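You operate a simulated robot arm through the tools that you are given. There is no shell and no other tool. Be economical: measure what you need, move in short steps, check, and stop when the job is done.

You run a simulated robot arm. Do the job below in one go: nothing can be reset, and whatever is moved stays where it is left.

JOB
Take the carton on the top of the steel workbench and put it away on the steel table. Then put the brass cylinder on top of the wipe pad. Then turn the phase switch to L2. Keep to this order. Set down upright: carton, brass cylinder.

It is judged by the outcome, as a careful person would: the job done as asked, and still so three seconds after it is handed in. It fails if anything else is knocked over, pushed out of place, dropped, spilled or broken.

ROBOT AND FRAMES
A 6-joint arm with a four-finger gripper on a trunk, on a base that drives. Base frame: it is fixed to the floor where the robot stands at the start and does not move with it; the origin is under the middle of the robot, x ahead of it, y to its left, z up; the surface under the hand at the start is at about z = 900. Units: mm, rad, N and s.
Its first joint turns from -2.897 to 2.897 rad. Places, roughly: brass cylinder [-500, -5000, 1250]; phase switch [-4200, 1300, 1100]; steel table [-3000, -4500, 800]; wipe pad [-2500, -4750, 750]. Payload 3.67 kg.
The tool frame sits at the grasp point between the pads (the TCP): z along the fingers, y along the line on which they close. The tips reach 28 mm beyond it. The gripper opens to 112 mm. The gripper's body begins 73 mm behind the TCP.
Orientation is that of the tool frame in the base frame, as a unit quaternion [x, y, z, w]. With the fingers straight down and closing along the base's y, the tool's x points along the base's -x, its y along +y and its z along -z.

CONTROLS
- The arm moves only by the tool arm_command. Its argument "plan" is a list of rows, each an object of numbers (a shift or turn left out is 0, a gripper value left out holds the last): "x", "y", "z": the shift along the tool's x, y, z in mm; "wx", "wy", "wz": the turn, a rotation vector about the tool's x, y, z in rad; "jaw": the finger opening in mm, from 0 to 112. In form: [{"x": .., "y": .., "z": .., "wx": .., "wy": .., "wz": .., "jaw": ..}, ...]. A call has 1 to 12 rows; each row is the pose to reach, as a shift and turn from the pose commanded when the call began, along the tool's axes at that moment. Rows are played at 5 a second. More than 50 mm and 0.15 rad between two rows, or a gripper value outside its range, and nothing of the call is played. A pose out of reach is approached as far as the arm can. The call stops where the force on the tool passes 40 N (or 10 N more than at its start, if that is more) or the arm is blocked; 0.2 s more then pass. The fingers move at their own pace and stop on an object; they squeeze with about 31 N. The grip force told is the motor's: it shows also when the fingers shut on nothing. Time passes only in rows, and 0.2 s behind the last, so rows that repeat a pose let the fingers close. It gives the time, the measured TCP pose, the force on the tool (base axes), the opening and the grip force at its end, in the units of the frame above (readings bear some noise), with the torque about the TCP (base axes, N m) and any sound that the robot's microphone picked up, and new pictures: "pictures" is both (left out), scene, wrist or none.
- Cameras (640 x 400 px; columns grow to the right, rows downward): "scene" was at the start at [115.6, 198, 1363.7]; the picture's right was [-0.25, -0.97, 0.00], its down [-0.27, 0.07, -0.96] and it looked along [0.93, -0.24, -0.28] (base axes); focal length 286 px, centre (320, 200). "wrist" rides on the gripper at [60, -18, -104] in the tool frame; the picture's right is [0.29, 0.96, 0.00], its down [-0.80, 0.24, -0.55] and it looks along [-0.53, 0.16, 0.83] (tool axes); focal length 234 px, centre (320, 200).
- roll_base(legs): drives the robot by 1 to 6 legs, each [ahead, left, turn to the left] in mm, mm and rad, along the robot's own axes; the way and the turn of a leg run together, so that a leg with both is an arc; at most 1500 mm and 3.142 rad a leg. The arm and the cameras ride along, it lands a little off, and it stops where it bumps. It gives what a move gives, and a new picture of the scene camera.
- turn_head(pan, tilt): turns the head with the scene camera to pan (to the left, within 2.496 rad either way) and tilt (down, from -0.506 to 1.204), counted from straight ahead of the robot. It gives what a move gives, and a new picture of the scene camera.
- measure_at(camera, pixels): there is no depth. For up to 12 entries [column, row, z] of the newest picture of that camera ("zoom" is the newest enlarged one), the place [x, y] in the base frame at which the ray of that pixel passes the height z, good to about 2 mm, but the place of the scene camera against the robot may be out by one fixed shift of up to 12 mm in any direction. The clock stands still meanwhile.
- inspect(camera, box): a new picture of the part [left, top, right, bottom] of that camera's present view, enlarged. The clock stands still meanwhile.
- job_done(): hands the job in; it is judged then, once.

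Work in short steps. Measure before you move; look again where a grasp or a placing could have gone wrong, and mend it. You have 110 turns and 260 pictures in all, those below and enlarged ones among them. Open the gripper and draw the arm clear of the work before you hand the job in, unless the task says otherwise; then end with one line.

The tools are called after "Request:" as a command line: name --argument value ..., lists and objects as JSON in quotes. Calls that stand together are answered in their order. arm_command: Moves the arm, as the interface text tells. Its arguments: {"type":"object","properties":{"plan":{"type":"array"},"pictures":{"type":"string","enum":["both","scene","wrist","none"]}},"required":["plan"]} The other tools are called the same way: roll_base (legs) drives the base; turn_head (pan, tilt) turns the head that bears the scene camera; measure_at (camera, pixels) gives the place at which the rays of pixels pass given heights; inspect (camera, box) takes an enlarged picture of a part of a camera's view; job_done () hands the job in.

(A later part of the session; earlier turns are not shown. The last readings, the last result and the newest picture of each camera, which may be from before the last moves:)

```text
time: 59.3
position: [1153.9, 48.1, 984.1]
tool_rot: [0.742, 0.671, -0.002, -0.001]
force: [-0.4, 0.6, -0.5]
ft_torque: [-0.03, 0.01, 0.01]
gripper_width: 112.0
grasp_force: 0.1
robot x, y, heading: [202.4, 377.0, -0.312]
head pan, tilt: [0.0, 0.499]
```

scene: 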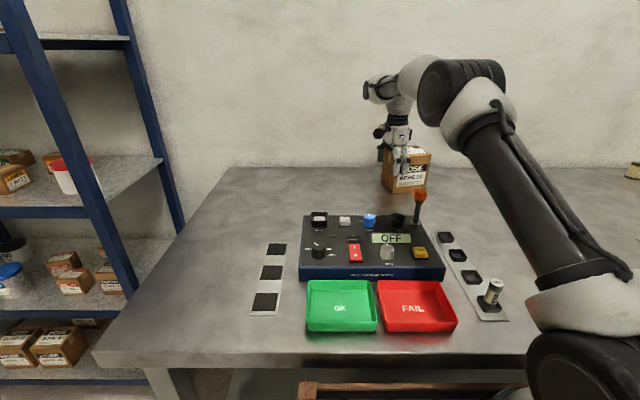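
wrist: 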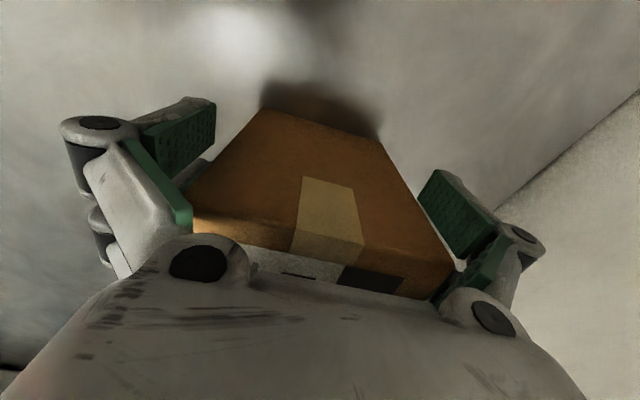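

The fingers straddle the carton without contact. I slide the last 45 mm to its centre and then close.

Request:
arm_command --plan '[{"x": -15}, {"x": -30}, {"x": -42, "y": 0.5}, {"x": -47, "y": 0.5}, {"x": -47, "y": 0.5}]'

Request:
arm_command --plan '[{"jaw": 85}, {"jaw": 80}, {"jaw": 80}, {"jaw": 80}]'

```text
time: 60.5
position: [1149.8, 1.9, 984.7]
tool_rot: [0.741, 0.671, -0.001, 0.0]
force: [-0.1, -0.3, -0.3]
ft_torque: [0.0, 0.0, 0.0]
gripper_width: 111.9
grasp_force: 0.1
robot x, y, heading: [205.2, 379.5, -0.314]
head pan, tilt: [0.0, 0.499]
```

scene: 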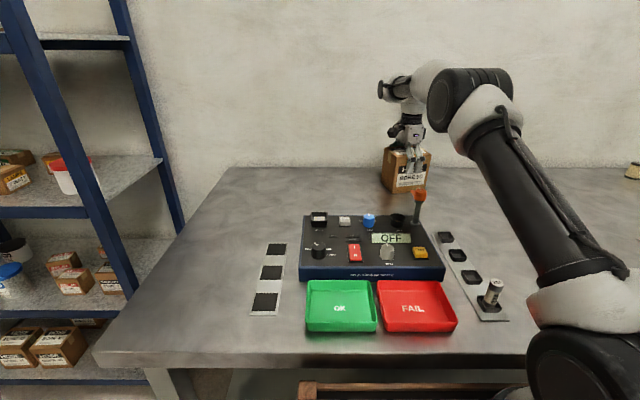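
wrist: 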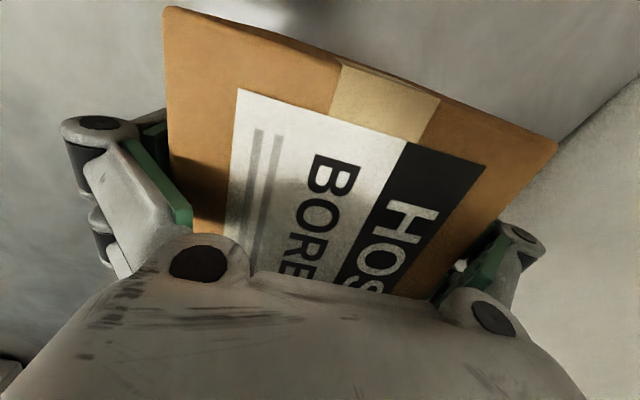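

```text
time: 61.5
position: [1150.4, 1.7, 986.9]
tool_rot: [0.742, 0.67, 0.001, 0.002]
force: [4.7, -3.6, 28.7]
ft_torque: [0.48, 0.4, -0.18]
gripper_width: 102.9
grasp_force: 30.8
robot x, y, heading: [203.9, 379.6, -0.309]
head pan, tilt: [0.0, 0.499]
```

scene: 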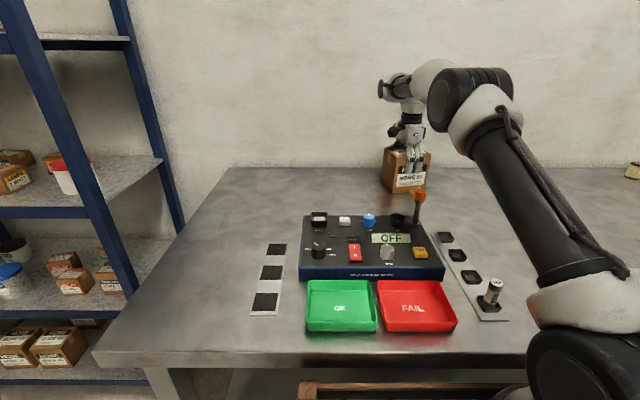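
wrist: 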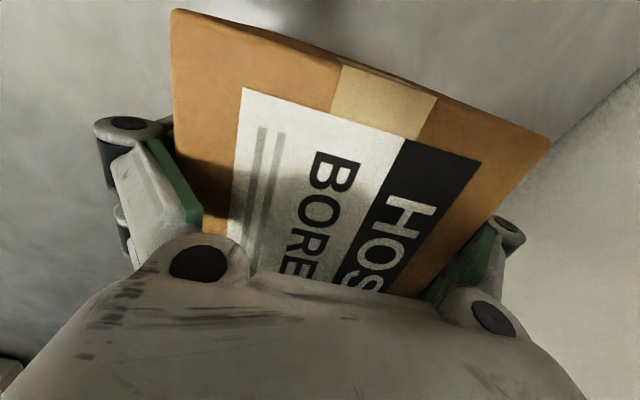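

Gripped at 103 mm with 31 N. I lift gently and then draw it inward a little.

Request:
arm_command --plan '[{"z": -5}, {"z": -15}, {"z": -30}, {"z": -45, "y": -15}, {"z": -60, "y": -30}, {"z": -80, "y": -50}, {"z": -100, "y": -75}, {"z": -120, "y": -110}, {"z": -140, "y": -140}]'

```text
time: 63.5
position: [1010.1, 14.5, 1121.6]
tool_rot: [0.741, 0.671, -0.001, -0.001]
force: [0.1, 1.1, -6.5]
ft_torque: [0.05, 0.06, -0.03]
gripper_width: 99.9
grasp_force: 30.9
robot x, y, heading: [207.1, 375.1, -0.307]
head pan, tilt: [0.0, 0.499]
```

scene: 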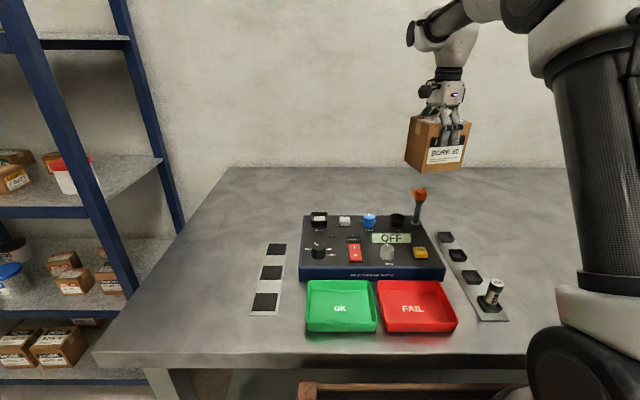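
wrist: 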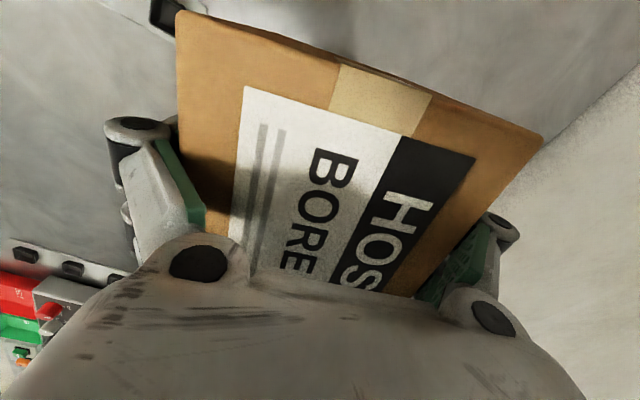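

The carton hangs level and weighs about 6.5 N. I raise it further and draw it close for driving.

Request:
arm_command --plan '[{"z": -30}, {"z": -60, "y": -20, "x": 4}, {"z": -75, "y": -55, "x": 11}, {"z": -75, "y": -95, "x": 20}, {"z": -75, "y": -135, "x": 28}, {"z": -75, "y": -175, "x": 37}, {"z": -75, "y": -200, "x": 42}]' --pictures "none"

Request:
turn_head --pan -2.4 --tilt 0.35

Request:
turn_head --pan -1.6 --tilt 0.35

```text
time: 65.1
position: [817.6, 79.5, 1197.9]
tool_rot: [0.742, 0.671, -0.001, -0.001]
force: [0.5, -0.4, -6.6]
ft_torque: [0.04, 0.03, -0.03]
gripper_width: 99.7
grasp_force: 31.0
robot x, y, heading: [200.1, 375.8, -0.314]
head pan, tilt: [0.0, 0.499]
```

```text
time: 67.3
position: [817.4, 79.7, 1198.7]
tool_rot: [0.742, 0.671, -0.002, 0.0]
force: [0.3, -0.3, -4.8]
ft_torque: [0.04, 0.0, -0.03]
gripper_width: 99.8
grasp_force: 31.5
robot x, y, heading: [201.7, 379.3, -0.309]
head pan, tilt: [-2.4, 0.351]
```

scene: 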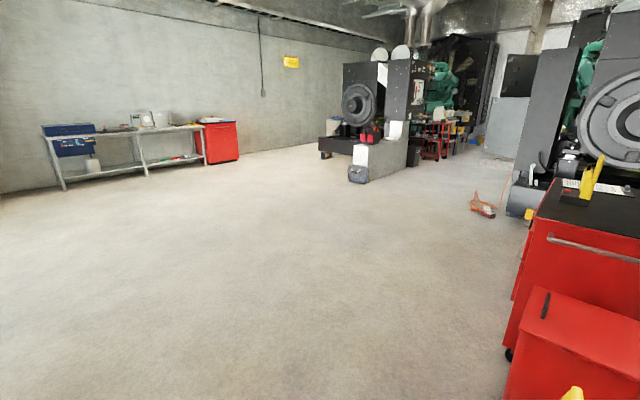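

```text
time: 68.4
position: [817.7, 79.7, 1199.0]
tool_rot: [0.742, 0.671, -0.001, 0.0]
force: [0.3, 0.6, -5.0]
ft_torque: [0.02, 0.01, 0.02]
gripper_width: 99.8
grasp_force: 30.7
robot x, y, heading: [210.0, 378.6, -0.312]
head pan, tilt: [-1.6, 0.351]
```

scene: 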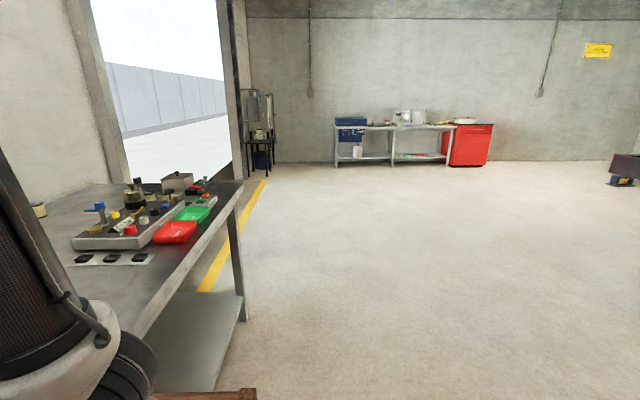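

The steel table stands at the far wall (pixels 335-450,125), a red cabinet beside it, the black stand at (258,115). I enlarge that region.

Request:
inspect --camera "scene" --box '[230, 80, 510, 180]'

```text
2.29 times, centred on (370, 130) of scene
```

zoom: 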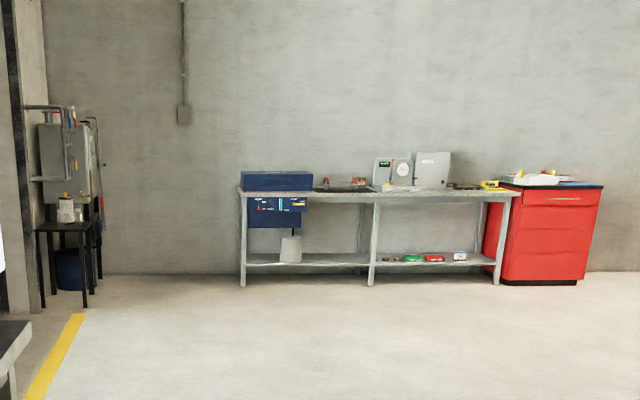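

Request:
measure_at --camera "zoom" --pixels '[[243, 286, 0], [372, 286, 0], [497, 284, 0], [240, 194, 800], [513, 194, 800], [580, 284, 0], [85, 306, 0], [65, 225, 760], [510, 275, 0], [70, 318, 0]]'

```text
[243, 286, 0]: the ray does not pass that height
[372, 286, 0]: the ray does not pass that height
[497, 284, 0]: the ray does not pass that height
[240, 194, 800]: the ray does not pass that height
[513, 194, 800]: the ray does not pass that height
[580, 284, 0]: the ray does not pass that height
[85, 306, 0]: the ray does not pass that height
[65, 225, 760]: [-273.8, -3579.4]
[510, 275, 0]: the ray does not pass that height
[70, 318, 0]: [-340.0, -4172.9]
```

The room is turned about -0.31 rad like the bench; the table front runs from about (-1780,-4616) to (-3840,-3890). I back off, go right along the bench, back away clear of the yellow sign, turn right, and drive toward the table.

Request:
roll_base --legs '[[-150, 0, 0], [0, -600, 0], [-300, 0, 0], [0, 0, -1.57], [1500, 0, 0], [1000, -800, 0]]'

Request:
turn_head --pan 0.0 --tilt 0.3

```text
time: 91.3
position: [-2269.8, -2780.6, 1199.4]
tool_rot: [0.998, -0.058, -0.001, -0.001]
force: [0.2, -0.3, -5.2]
ft_torque: [0.01, -0.02, 0.02]
gripper_width: 99.9
grasp_force: 31.0
robot x, y, heading: [-1959.6, -2175.6, -1.899]
head pan, tilt: [-1.6, 0.351]
```

scene: 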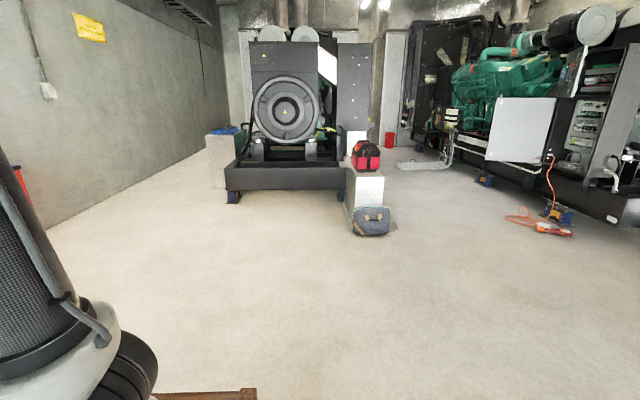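

```text
time: 93.0
position: [-2270.3, -2782.2, 1199.1]
tool_rot: [0.998, -0.059, -0.001, -0.001]
force: [-0.2, 0.9, -5.1]
ft_torque: [0.01, 0.01, 0.01]
gripper_width: 99.8
grasp_force: 30.9
robot x, y, heading: [-1960.7, -2173.4, -1.899]
head pan, tilt: [0.0, 0.3]
```

scene: 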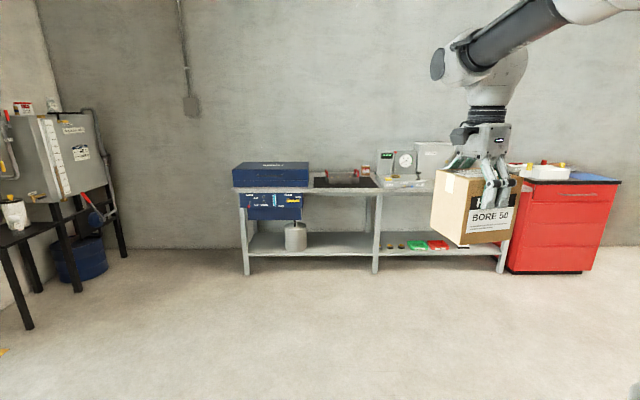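

The table is well visible now. I enlarge it.

Request:
inspect --camera "scene" --box '[220, 140, 460, 290]'

Request:
measure_at --camera "scene" --pixels '[[246, 274, 0], [375, 272, 0], [500, 271, 0], [30, 328, 0], [76, 291, 0], [234, 190, 800], [376, 190, 800], [315, 187, 800], [380, 187, 800], [325, 177, 800], [372, 177, 800]]'

```text
2.67 times, centred on (340, 215) of scene
```

zoom: 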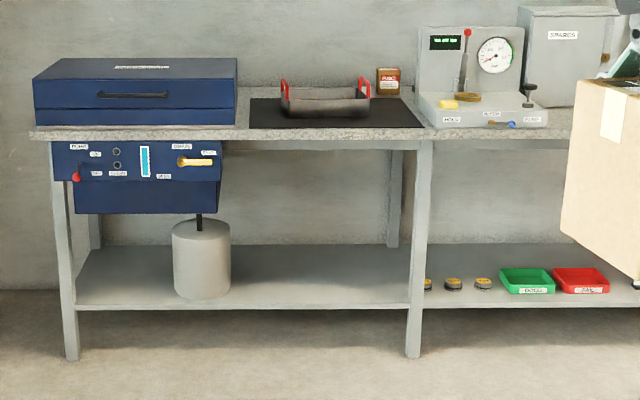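

```text
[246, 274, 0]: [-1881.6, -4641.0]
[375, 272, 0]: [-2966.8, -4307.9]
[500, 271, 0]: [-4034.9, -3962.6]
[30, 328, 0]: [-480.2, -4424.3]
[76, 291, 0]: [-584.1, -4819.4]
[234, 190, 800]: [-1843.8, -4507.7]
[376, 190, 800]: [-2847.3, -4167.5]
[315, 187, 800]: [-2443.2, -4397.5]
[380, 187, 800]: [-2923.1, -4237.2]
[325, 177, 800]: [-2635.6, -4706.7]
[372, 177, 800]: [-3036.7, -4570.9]
```

The table top lies at about z 770 with its front along (-1880,-4600)…(-4035,-3960). I drive closer and look at the top for free space.

Request:
roll_base --legs '[[1200, -350, 0]]'

Request:
turn_head --pan 0.4 --tilt 0.5

Request:
turn_head --pan -0.75 --tilt 0.5

```text
time: 99.2
position: [-2999.3, -3784.0, 1199.0]
tool_rot: [0.998, -0.068, -0.001, -0.001]
force: [-0.4, -0.4, -5.4]
ft_torque: [-0.01, -0.04, -0.02]
gripper_width: 100.2
grasp_force: 31.0
robot x, y, heading: [-2678.7, -3179.4, -1.921]
head pan, tilt: [0.0, 0.3]
```

scene: 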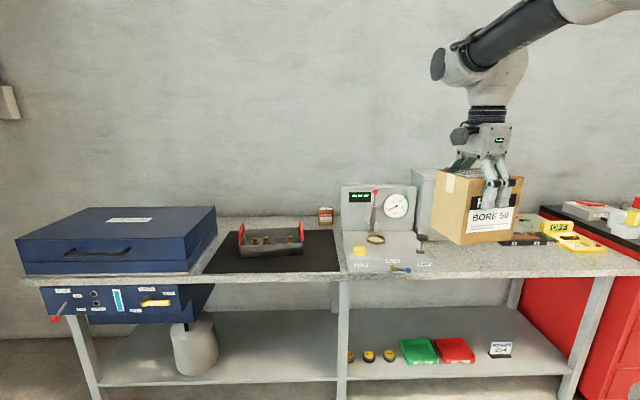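

```text
time: 100.1
position: [-2999.8, -3783.2, 1199.4]
tool_rot: [0.998, -0.068, 0.0, 0.0]
force: [0.0, 0.6, -5.2]
ft_torque: [0.0, -0.04, 0.01]
gripper_width: 99.9
grasp_force: 31.0
robot x, y, heading: [-2679.2, -3183.1, -1.919]
head pan, tilt: [0.4, 0.499]
```

scene: 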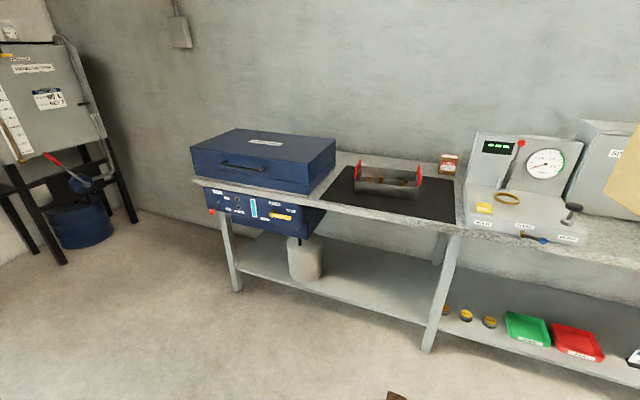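

```text
time: 101.5
position: [-2999.9, -3782.8, 1198.5]
tool_rot: [0.998, -0.068, -0.001, -0.001]
force: [0.6, 0.7, -4.3]
ft_torque: [0.01, -0.02, 0.0]
gripper_width: 100.0
grasp_force: 30.3
robot x, y, heading: [-2677.1, -3181.5, -1.916]
head pan, tilt: [-0.75, 0.499]
```

scene: 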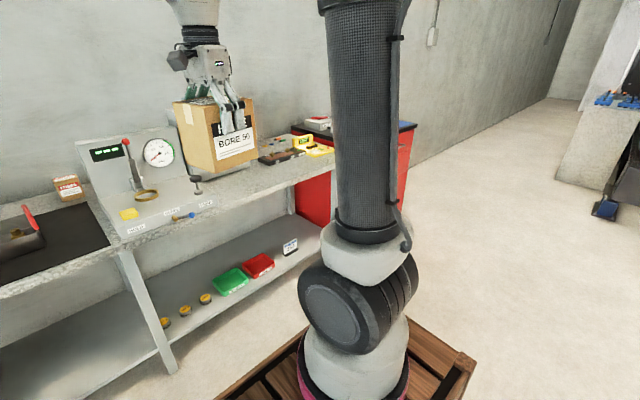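

I look straight at the table with more detail to find the free spot and the wipe pad.

Request:
turn_head --pan -0.2 --tilt 0.45

Request:
inspect --camera "scene" --box '[180, 110, 420, 260]'

Request:
inspect --camera "scene" --box '[360, 90, 600, 240]'

```text
time: 102.5
position: [-2999.4, -3782.2, 1199.6]
tool_rot: [0.998, -0.068, 0.0, -0.001]
force: [0.3, -0.7, -5.0]
ft_torque: [0.0, 0.0, 0.0]
gripper_width: 100.2
grasp_force: 30.9
robot x, y, heading: [-2677.5, -3176.7, -1.919]
head pan, tilt: [-0.201, 0.45]
```

scene: 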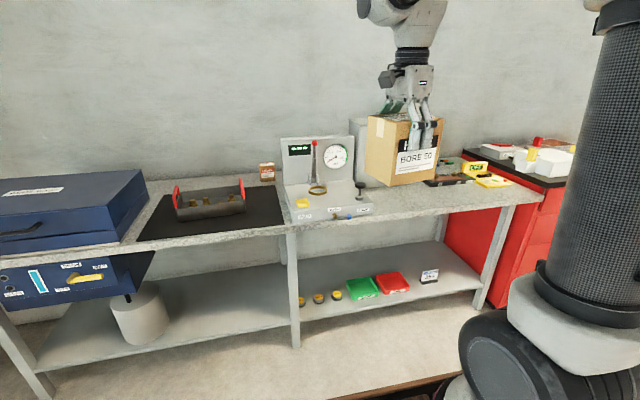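

```text
2.67 times, centred on (300, 185) of scene
```

zoom: 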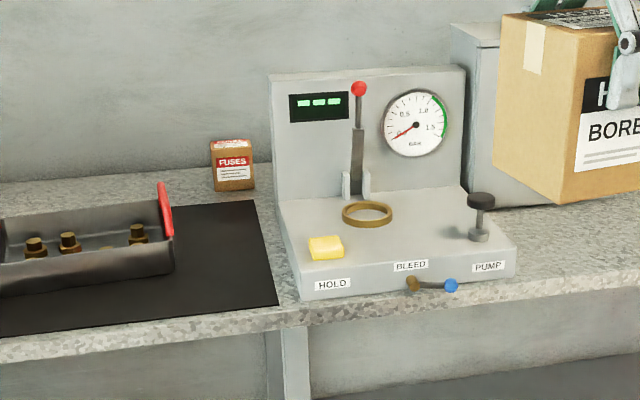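

```text
2.67 times, centred on (480, 165) of scene
```

zoom: 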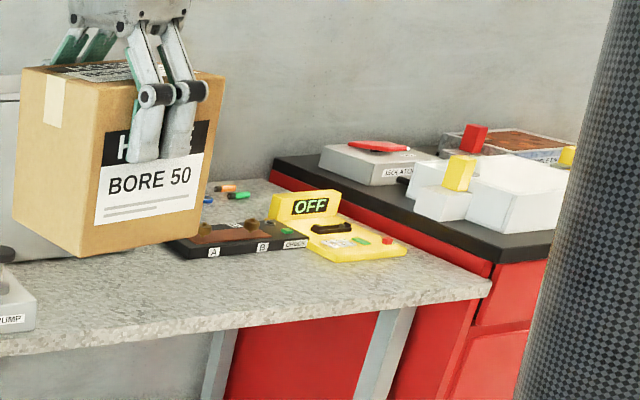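

Request:
measure_at --camera "scene" --pixels '[[374, 212, 770], [424, 184, 770], [430, 212, 770], [380, 217, 770], [300, 228, 770], [515, 197, 770], [283, 222, 770], [137, 240, 770], [157, 193, 770], [275, 187, 770], [360, 190, 770], [267, 181, 770]]'

```text
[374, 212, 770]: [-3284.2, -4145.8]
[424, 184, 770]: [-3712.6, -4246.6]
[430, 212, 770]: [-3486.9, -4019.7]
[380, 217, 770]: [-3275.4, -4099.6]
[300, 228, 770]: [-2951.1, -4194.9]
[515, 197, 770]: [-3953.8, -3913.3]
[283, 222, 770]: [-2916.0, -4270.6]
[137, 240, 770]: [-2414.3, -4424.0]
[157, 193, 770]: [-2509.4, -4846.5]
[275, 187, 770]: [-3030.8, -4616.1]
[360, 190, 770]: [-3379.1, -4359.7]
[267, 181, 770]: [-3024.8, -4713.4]
```

There is a free spot on the table between the gauge tester and the black unit, in front of the spares box, around (-3485,-4161). I drive 350 ahead and 300 right so the carton is close to it.

Request:
roll_base --legs '[[350, -300, 0]]'

Request:
turn_head --pan -0.35 --tilt 0.6

```text
time: 105.2
position: [-3393.1, -4012.2, 1199.3]
tool_rot: [0.998, -0.062, -0.001, -0.001]
force: [0.0, -0.9, -4.8]
ft_torque: [0.01, 0.04, 0.0]
gripper_width: 99.9
grasp_force: 31.2
robot x, y, heading: [-3080.8, -3409.1, -1.9]
head pan, tilt: [-0.201, 0.45]
```

scene: 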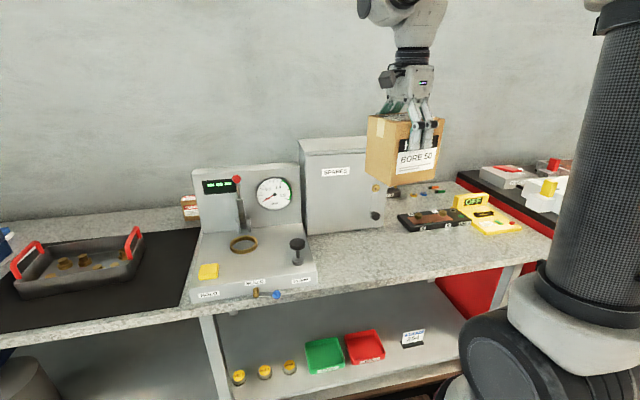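

```text
time: 105.9
position: [-3392.0, -4010.7, 1200.1]
tool_rot: [0.998, -0.062, 0.0, 0.0]
force: [0.5, -0.1, -5.4]
ft_torque: [0.0, 0.03, -0.02]
gripper_width: 99.8
grasp_force: 30.7
robot x, y, heading: [-3084.3, -3404.6, -1.905]
head pan, tilt: [-0.351, 0.6]
```

scene: 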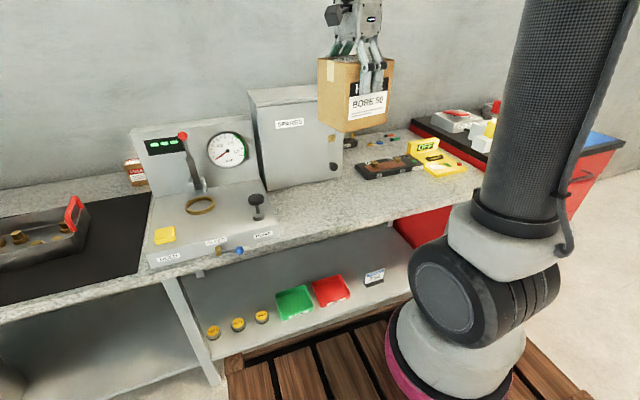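

I measure the free region's borders: tester corner (279,238), spares box base (270,189)-(340,175), black unit (370,179), table edge (335,222).

Request:
measure_at --camera "scene" --pixels '[[279, 238, 770], [269, 190, 770], [341, 175, 770], [370, 180, 770], [335, 222, 770], [421, 198, 770], [360, 167, 770]]'

```text
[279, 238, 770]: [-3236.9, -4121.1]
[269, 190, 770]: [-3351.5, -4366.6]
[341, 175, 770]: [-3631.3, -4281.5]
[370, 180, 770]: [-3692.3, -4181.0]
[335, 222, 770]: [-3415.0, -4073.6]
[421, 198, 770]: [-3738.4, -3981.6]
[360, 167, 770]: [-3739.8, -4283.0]
```

Target spot centre is (-3476,-4187). I move the carton above it, square to the table, then lower to about 45 mm above the top.

Request:
arm_command --plan '[{"x": -12, "y": 37, "wz": 0.03}, {"x": -25, "y": 74, "wz": 0.06}, {"x": -37, "y": 111, "wz": 0.09}, {"x": -49, "y": 148, "wz": 0.12}, {"x": -61, "y": 185, "wz": 0.157}, {"x": -61, "y": 185, "z": 50, "wz": 0.157}, {"x": -61, "y": 185, "z": 100, "wz": 0.157}, {"x": -61, "y": 185, "z": 150, "wz": 0.157}, {"x": -61, "y": 185, "z": 200, "wz": 0.157}, {"x": -61, "y": 185, "z": 245, "wz": 0.157}, {"x": -61, "y": 185, "z": 285, "wz": 0.157}, {"x": -61, "y": 185, "z": 285, "wz": 0.157}]'

```text
time: 108.1
position: [-3477.8, -4184.7, 966.8]
tool_rot: [0.99, -0.14, -0.001, 0.003]
force: [9.0, 17.0, 18.5]
ft_torque: [-1.52, 1.26, -0.06]
gripper_width: 100.2
grasp_force: 30.7
robot x, y, heading: [-3079.8, -3402.9, -1.904]
head pan, tilt: [-0.351, 0.6]
stopped in row 11: the force on the tool passed its limit at 73 N (the readings are from after the stop); the commanded pose is now the measured one
```

scene: 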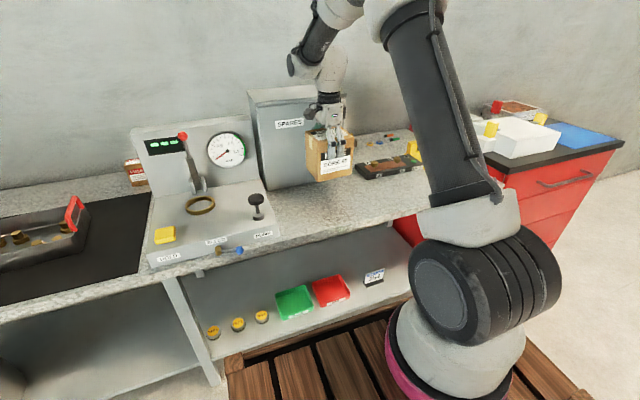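
wrist: 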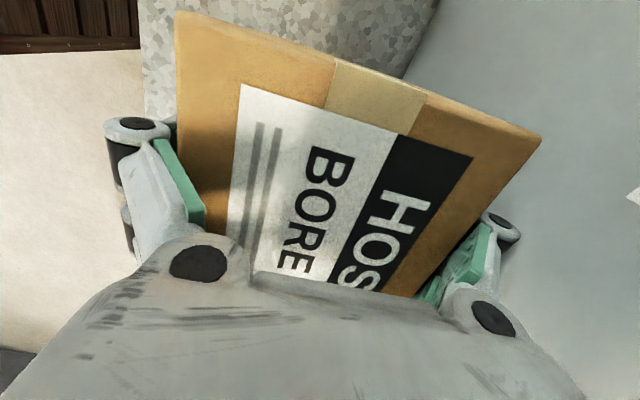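

The carton met something at bottom height ≈881, with force pushing back out of the table: likely the spares box's front knob. I raise, draw back 50 mm, and look.

Request:
arm_command --plan '[{"z": -25}, {"z": -50}, {"z": -60, "y": -30}, {"z": -60, "y": -60}, {"z": -60, "y": -60}]'

Request:
inspect --camera "scene" --box '[220, 70, 440, 250]'

```text
time: 109.3
position: [-3459.7, -4130.0, 1024.2]
tool_rot: [0.99, -0.139, -0.002, 0.003]
force: [-0.9, -0.2, -6.3]
ft_torque: [-0.01, -0.06, 0.05]
gripper_width: 99.9
grasp_force: 31.3
robot x, y, heading: [-3079.7, -3407.5, -1.9]
head pan, tilt: [-0.351, 0.6]
```

scene: 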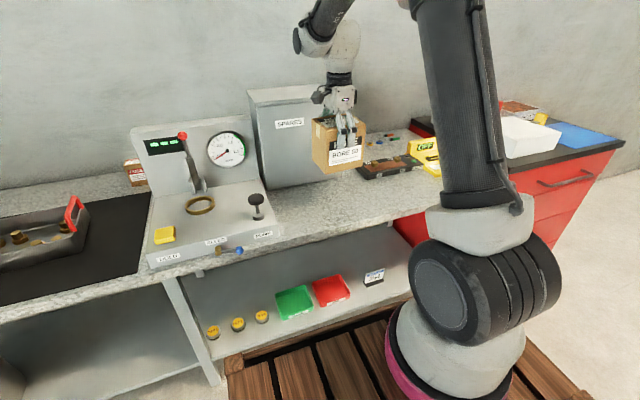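
wrist: 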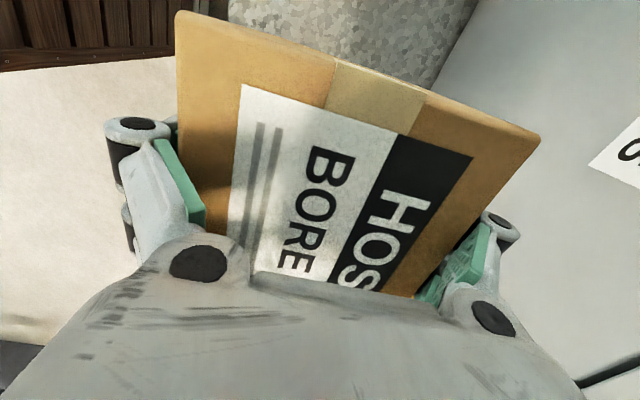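

```text
2.22 times, centred on (330, 160) of scene
```

zoom: 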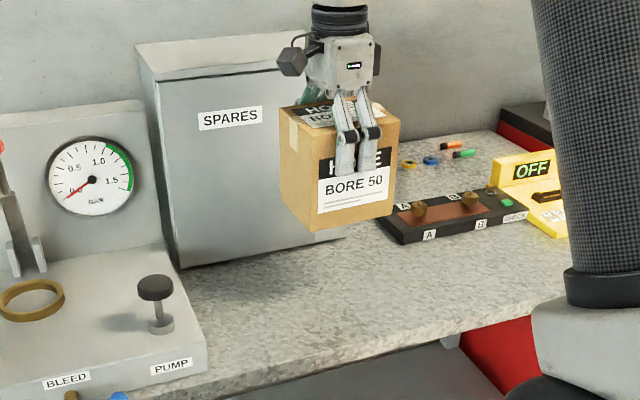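

The spares box hasn't moved (base corner still at (267,191)). I measure its base line with the wrist camera, boundary through (472,8) and (437,80).

Request:
measure_at --camera "wrist" --pixels '[[472, 8, 770], [437, 80, 770], [472, 8, 790], [437, 80, 790], [228, 15, 770], [185, 8, 770], [228, 15, 790]]'

Request:
inspect --camera "wrist" --box '[140, 0, 600, 180]'

```text
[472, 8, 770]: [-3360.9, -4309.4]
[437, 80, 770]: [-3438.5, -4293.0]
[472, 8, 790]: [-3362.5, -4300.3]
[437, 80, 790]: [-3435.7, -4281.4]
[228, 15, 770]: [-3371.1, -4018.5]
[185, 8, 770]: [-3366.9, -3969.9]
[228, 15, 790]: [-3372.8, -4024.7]
```

```text
1.39 times, centred on (370, 90) of wrist
```

zoom: 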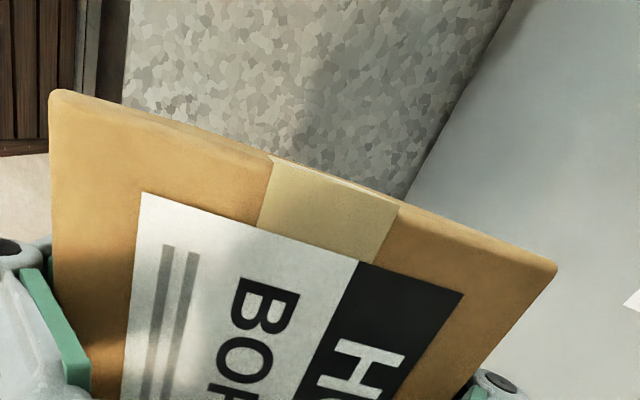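

Wrist and scene agree on a table height near 810, the front edge at depth 4808 and spares front at 5050. I draw back 22 mm more, then lower, going slowly at the end until contact.

Request:
arm_command --plan '[{"y": -22}, {"y": -22, "z": 35}, {"y": -22, "z": 70}, {"y": -22, "z": 100}, {"y": -22, "z": 106}, {"y": -22, "z": 111}, {"y": -22, "z": 116}, {"y": -22, "z": 121}, {"y": -22, "z": 125}, {"y": -22, "z": 129}, {"y": -22, "z": 133}, {"y": -22, "z": 137}]'

```text
time: 111.9
position: [-3457.9, -4109.6, 890.2]
tool_rot: [0.99, -0.139, -0.002, 0.005]
force: [-9.4, -1.4, 29.2]
ft_torque: [0.9, -1.42, 0.2]
gripper_width: 100.1
grasp_force: 31.0
robot x, y, heading: [-3077.8, -3407.1, -1.9]
head pan, tilt: [-0.351, 0.6]
```

scene: 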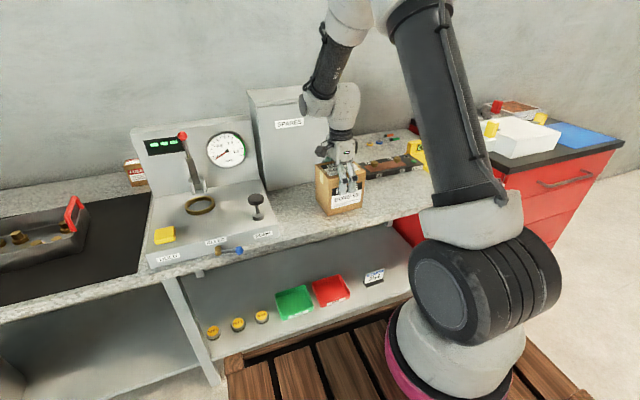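
wrist: 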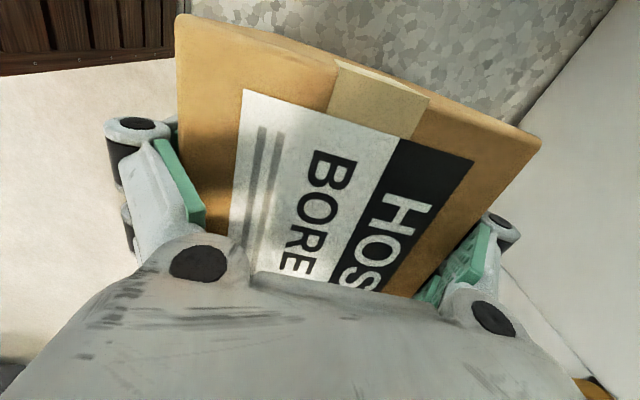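

It touched down at TCP z 890 (table ≈804). I check from both cameras that the carton's front is well inside the edge before releasing.

Request:
inspect --camera "scene" --box '[260, 140, 420, 240]'

Request:
measure_at --camera "wrist" --pixels '[[188, 12, 804], [610, 10, 804]]'

```text
4.00 times, centred on (340, 190) of scene
```

zoom: 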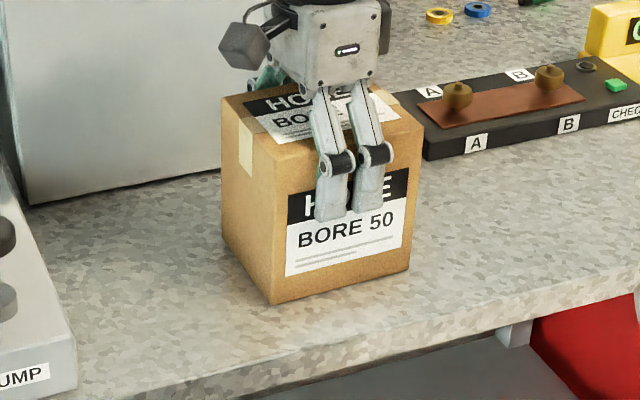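

```text
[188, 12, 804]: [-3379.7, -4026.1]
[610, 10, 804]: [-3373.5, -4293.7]
```

The carton stands fully on the table, about 50 mm in from the edge. I ease the pressure and open the fingers, then rise.

Request:
arm_command --plan '[{"z": -3}, {"z": -3, "jaw": 106}, {"z": -3, "jaw": 112}, {"z": -3, "jaw": 112}, {"z": -3, "jaw": 112}]'

```text
time: 113.1
position: [-3458.4, -4108.9, 889.6]
tool_rot: [0.99, -0.14, -0.002, 0.002]
force: [0.1, -0.1, 0.8]
ft_torque: [-0.01, 0.02, 0.02]
gripper_width: 112.1
grasp_force: 0.0
robot x, y, heading: [-3080.5, -3405.4, -1.905]
head pan, tilt: [-0.351, 0.6]
```

scene: 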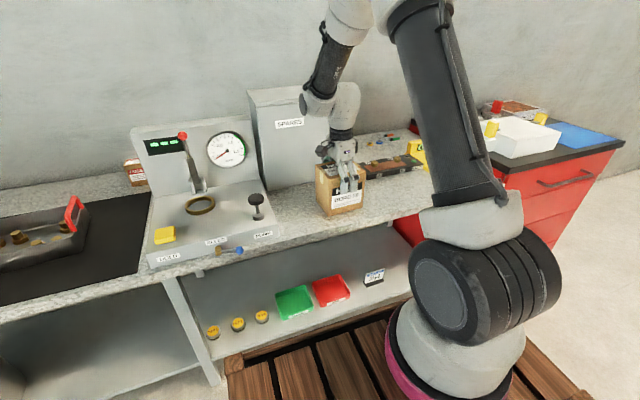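
wrist: 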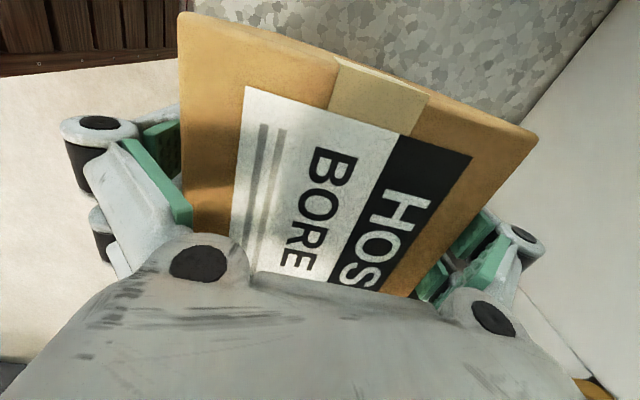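

Released; the fingers are clear on both sides. I rise straight up and then draw back.

Request:
arm_command --plan '[{"z": -10}, {"z": -25}, {"z": -50}, {"z": -90}, {"z": -130}, {"z": -170}, {"z": -210}, {"z": -250, "y": -30}, {"z": -280, "y": -70}, {"z": -300, "y": -110}, {"z": -310, "y": -150}, {"z": -310, "y": -170}]'

Request:
turn_head --pan 0.6 --tilt 0.4

Request:
inspect --camera "scene" --box '[0, 80, 640, 400]'

```text
time: 115.7
position: [-3409.0, -3945.8, 1199.1]
tool_rot: [0.99, -0.139, -0.002, 0.003]
force: [-0.2, -0.4, -0.7]
ft_torque: [0.06, -0.03, -0.03]
gripper_width: 112.0
grasp_force: 0.0
robot x, y, heading: [-3080.4, -3406.1, -1.902]
head pan, tilt: [-0.351, 0.6]
```

scene: 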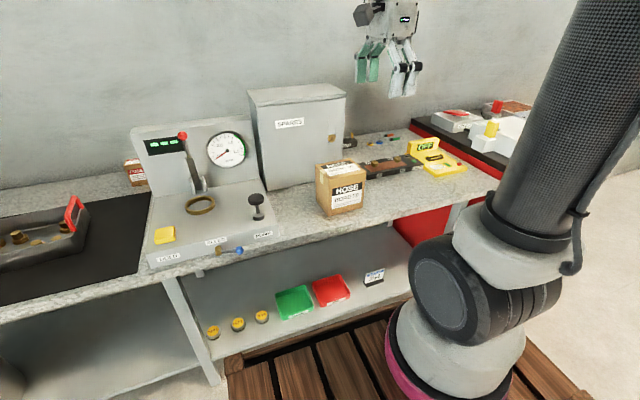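
wrist: 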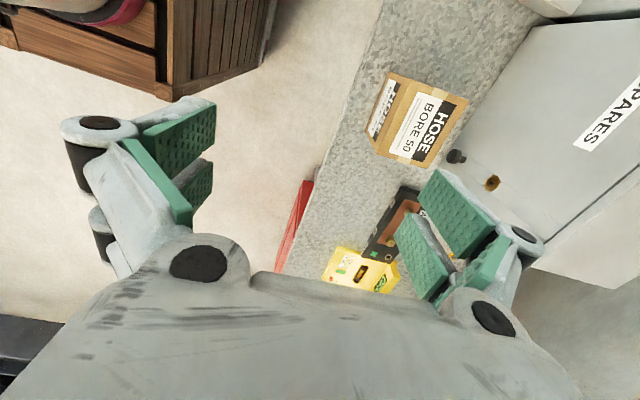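

```text
time: 117.0
position: [-3407.6, -3945.1, 1201.4]
tool_rot: [0.99, -0.14, -0.002, 0.002]
force: [-0.1, -0.9, -0.3]
ft_torque: [-0.05, 0.02, -0.03]
gripper_width: 111.7
grasp_force: 0.1
robot x, y, heading: [-3079.6, -3406.1, -1.905]
head pan, tilt: [0.6, 0.4]
```

scene: 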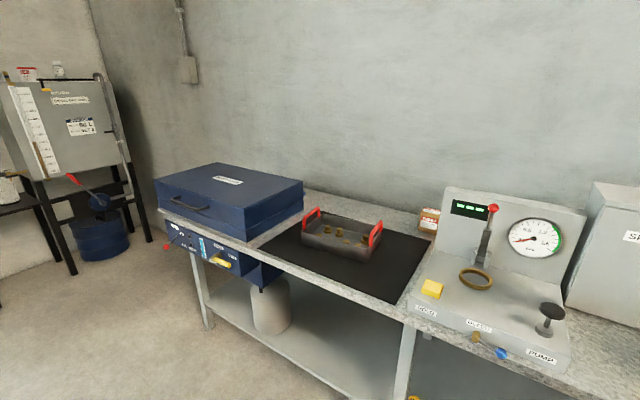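

```text
1.00 times, centred on (320, 240) of scene (not enlarged: the box is as wide or as high as the picture)
```

zoom: 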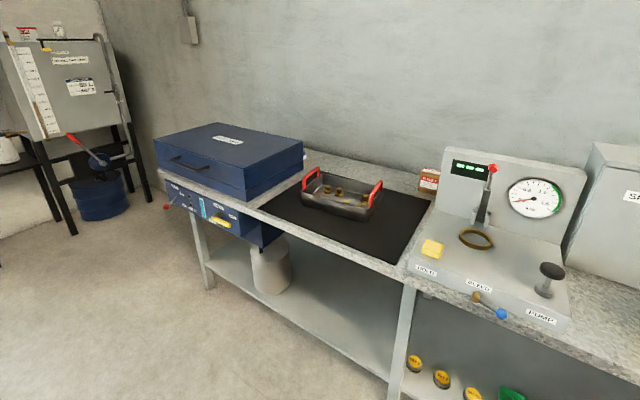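

The carton stands upright on the table. Now I look at the mat's geometry and the stand at the left for the brass cylinder.

Request:
measure_at --camera "scene" --pixels '[[258, 245, 804], [398, 303, 804], [432, 240, 804], [318, 205, 804], [304, 255, 804], [383, 240, 804]]'

Request:
turn_head --pan 1.0 --tilt 0.3

Request:
inspect --camera "scene" --box '[40, 80, 360, 280]'

```text
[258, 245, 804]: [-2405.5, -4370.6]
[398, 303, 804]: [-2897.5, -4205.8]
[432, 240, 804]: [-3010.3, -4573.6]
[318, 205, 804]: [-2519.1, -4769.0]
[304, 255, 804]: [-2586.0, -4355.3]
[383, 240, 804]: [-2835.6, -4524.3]
```

```text
time: 117.8
position: [-3407.9, -3944.7, 1200.0]
tool_rot: [0.99, -0.138, -0.002, 0.002]
force: [-0.6, -0.3, 0.4]
ft_torque: [0.01, 0.02, -0.05]
gripper_width: 112.3
grasp_force: 0.0
robot x, y, heading: [-3081.3, -3406.1, -1.902]
head pan, tilt: [1.0, 0.3]
```

scene: 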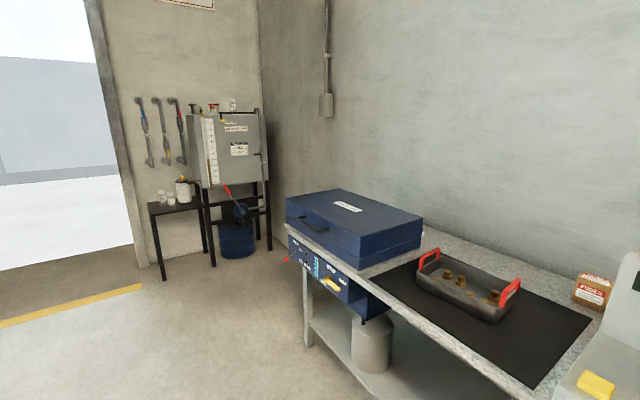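

```text
2.00 times, centred on (200, 180) of scene
```

zoom: 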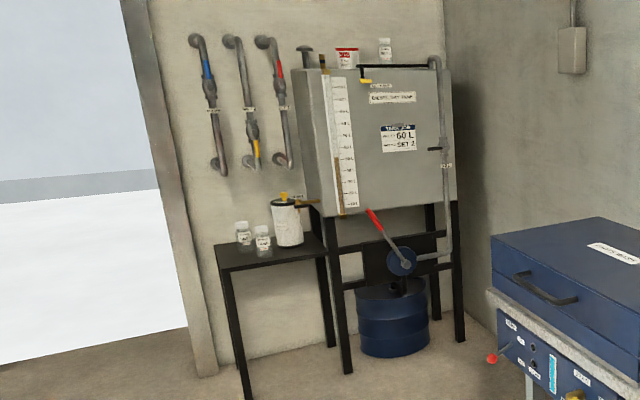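

Request:
inspect --camera "scene" --box '[380, 200, 540, 300]'

Request:
inspect --camera "scene" --box '[170, 80, 290, 155]'

```text
4.00 times, centred on (460, 250) of scene
```

zoom: 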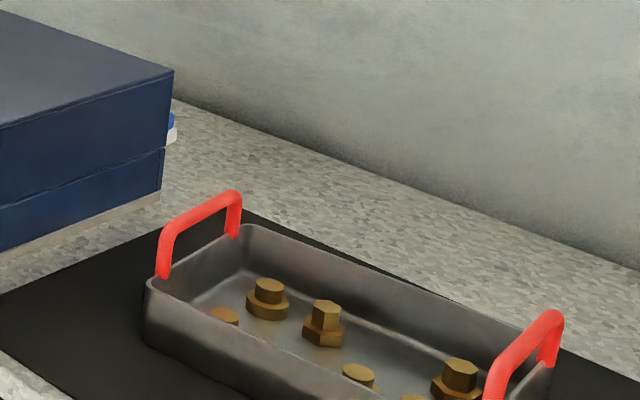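

```text
5.33 times, centred on (230, 118) of scene
```

zoom: 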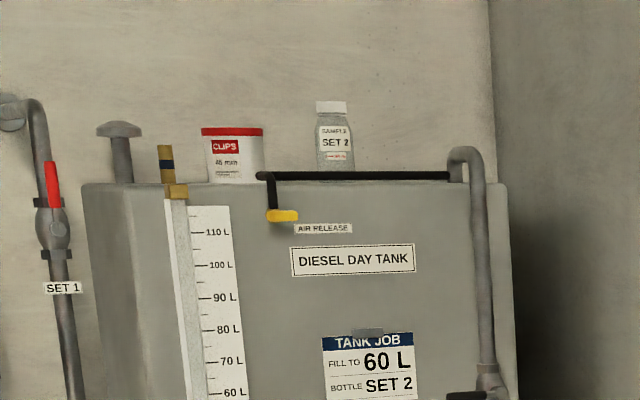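

Something small and white-blue hides behind the blue case near (423,232); that is about where the wipe pad should be. I slide left along the table to look.

Request:
roll_base --legs '[[0, 800, 0.04]]'

Request:
turn_head --pan 0.15 --tilt 0.5

```text
time: 122.2
position: [-2638.6, -4208.7, 1199.4]
tool_rot: [0.991, -0.134, -0.002, 0.003]
force: [-0.3, -0.1, 0.3]
ft_torque: [-0.01, 0.01, -0.05]
gripper_width: 112.0
grasp_force: 0.2
robot x, y, heading: [-2314.6, -3662.0, -1.893]
head pan, tilt: [1.0, 0.3]
```

scene: 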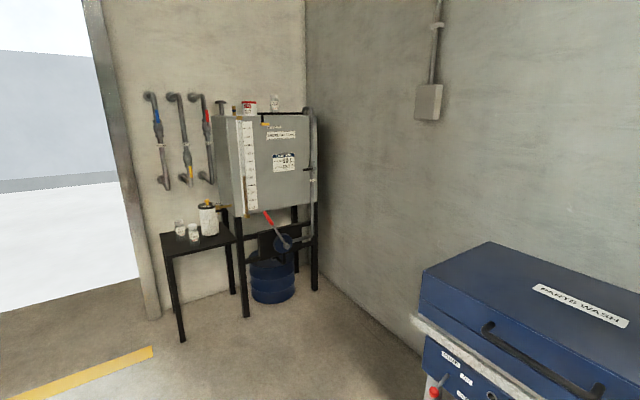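

```text
time: 123.3
position: [-2638.2, -4208.1, 1200.2]
tool_rot: [0.991, -0.134, -0.002, 0.002]
force: [0.1, 0.9, 0.3]
ft_torque: [-0.01, -0.01, 0.02]
gripper_width: 111.9
grasp_force: 0.0
robot x, y, heading: [-2320.8, -3665.2, -1.889]
head pan, tilt: [0.15, 0.499]
```

scene: 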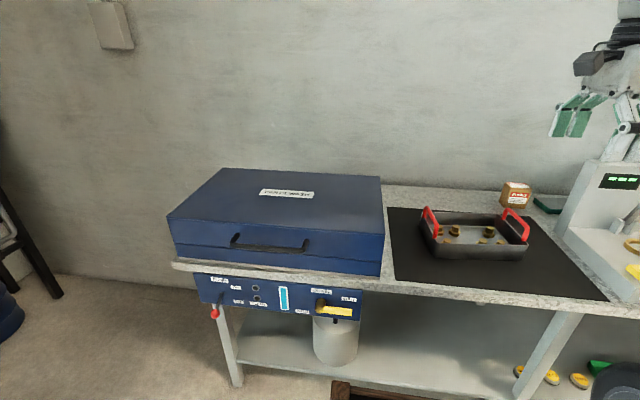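

A dark green flat item shows at (548,203) beside the FUSES carton. I enlarge.

Request:
inspect --camera "scene" --box '[380, 160, 620, 310]'

Request:
measure_at --camera "scene" --pixels '[[548, 203, 804], [516, 200, 804], [384, 188, 804]]'

Request:
inspect --camera "wrist" --box '[0, 0, 640, 400]'

```text
2.67 times, centred on (500, 235) of scene
```

zoom: 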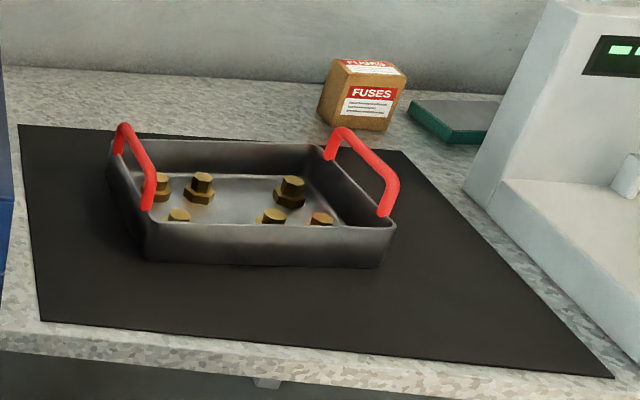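

```text
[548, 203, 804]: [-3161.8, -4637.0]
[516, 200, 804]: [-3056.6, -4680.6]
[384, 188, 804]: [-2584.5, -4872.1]
```

```text
1.00 times, centred on (320, 200) of wrist (not enlarged: the box is as wide or as high as the picture)
```

zoom: 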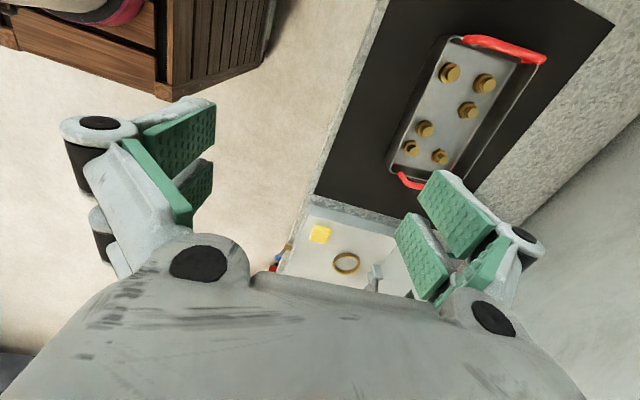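

That is a green notebook. The thing hidden behind the blue case remains; I carry the wrist camera over there to look down on it.

Request:
arm_command --plan '[{"x": 33, "y": 30, "z": -6}, {"x": 67, "y": 60, "z": -11}, {"x": 100, "y": 91, "z": -17}, {"x": 134, "y": 121, "z": -22}, {"x": 167, "y": 151, "z": -28}, {"x": 201, "y": 181, "z": -33}, {"x": 234, "y": 212, "z": -39}, {"x": 268, "y": 242, "z": -44}, {"x": 301, "y": 272, "z": -50}]' --pictures "wrist"

```text
time: 125.3
position: [-2421.2, -4549.3, 1252.1]
tool_rot: [0.991, -0.135, -0.002, 0.003]
force: [-1.1, 1.4, 2.8]
ft_torque: [-0.1, -0.05, 0.0]
gripper_width: 112.0
grasp_force: 0.0
robot x, y, heading: [-2314.8, -3664.6, -1.896]
head pan, tilt: [0.15, 0.499]
```

wrist: 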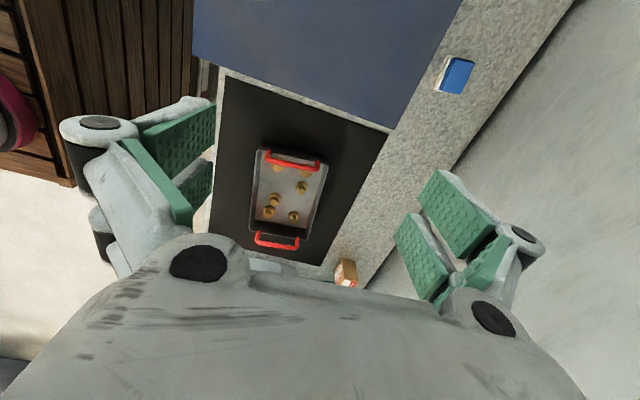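

There it is: a blue-topped white pad at (457,75), behind the blue case. I enlarge and measure it.

Request:
inspect --camera "wrist" --box '[380, 20, 540, 120]'

Request:
measure_at --camera "wrist" --pixels '[[457, 75, 830], [445, 56, 830], [475, 62, 830], [464, 94, 830], [440, 89, 830], [440, 56, 804], [432, 90, 804], [390, 132, 980], [462, 0, 980], [570, 10, 804], [480, 150, 804]]'

```text
4.00 times, centred on (460, 70) of wrist
```

zoom: 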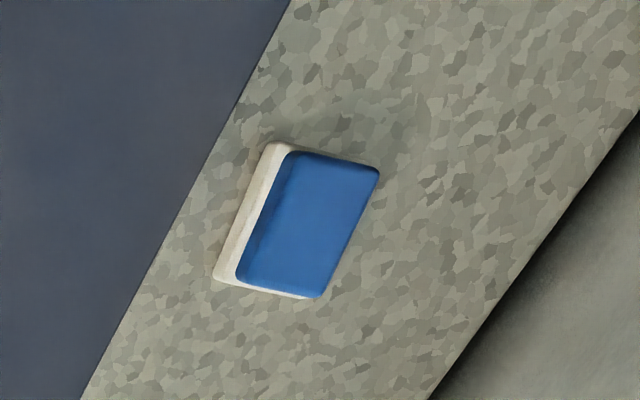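

```text
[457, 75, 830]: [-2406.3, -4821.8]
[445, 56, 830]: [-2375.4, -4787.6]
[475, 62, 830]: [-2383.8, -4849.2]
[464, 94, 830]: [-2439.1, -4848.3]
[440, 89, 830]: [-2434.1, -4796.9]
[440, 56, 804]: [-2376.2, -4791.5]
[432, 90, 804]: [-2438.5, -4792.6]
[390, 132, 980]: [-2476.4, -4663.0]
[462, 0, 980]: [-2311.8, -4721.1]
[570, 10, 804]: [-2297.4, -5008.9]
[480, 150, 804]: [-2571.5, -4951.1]
```

The wipe pad is centred near (-2408,-4820), about 60 x 55. I draw the arm back, retreat, turn left toward the tank and look for the brass cylinder.

Request:
arm_command --plan '[{"y": -45}, {"y": -90}, {"y": -135}, {"y": -180}, {"y": -225}, {"y": -270}, {"y": -310}]' --pictures "none"

Request:
roll_base --legs '[[-350, 0, 0], [0, 0, 1.61], [1000, 0, 0]]'

Request:
turn_head --pan -0.4 --tilt 0.2

```text
time: 126.9
position: [-2335.7, -4250.3, 1251.3]
tool_rot: [0.991, -0.134, -0.002, 0.002]
force: [-0.1, 0.2, 0.4]
ft_torque: [0.07, -0.03, -0.02]
gripper_width: 112.0
grasp_force: 0.1
robot x, y, heading: [-2316.2, -3660.8, -1.894]
head pan, tilt: [0.15, 0.499]
```

```text
time: 137.9
position: [-658.9, -3582.5, 1250.4]
tool_rot: [0.778, 0.629, 0.001, 0.003]
force: [0.0, -0.5, 0.0]
ft_torque: [0.01, 0.04, -0.01]
gripper_width: 111.9
grasp_force: 0.1
robot x, y, heading: [-1242.7, -3597.8, -0.267]
head pan, tilt: [0.15, 0.499]
```

scene: 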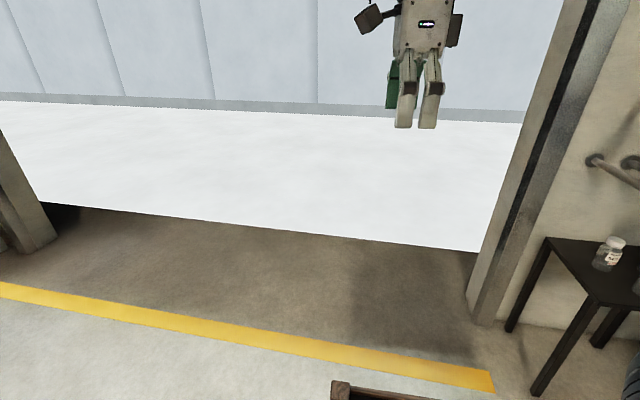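

```text
time: 138.9
position: [-659.9, -3582.8, 1250.8]
tool_rot: [0.777, 0.629, 0.0, 0.003]
force: [-0.5, -1.1, 0.6]
ft_torque: [0.0, 0.01, -0.01]
gripper_width: 112.2
grasp_force: 0.0
robot x, y, heading: [-1244.9, -3597.7, -0.267]
head pan, tilt: [-0.4, 0.201]
```

scene: 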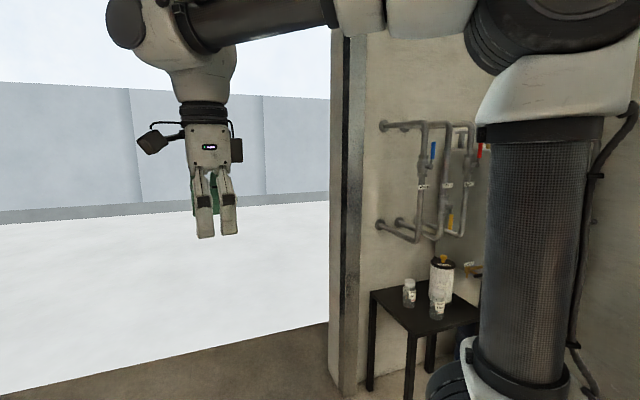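

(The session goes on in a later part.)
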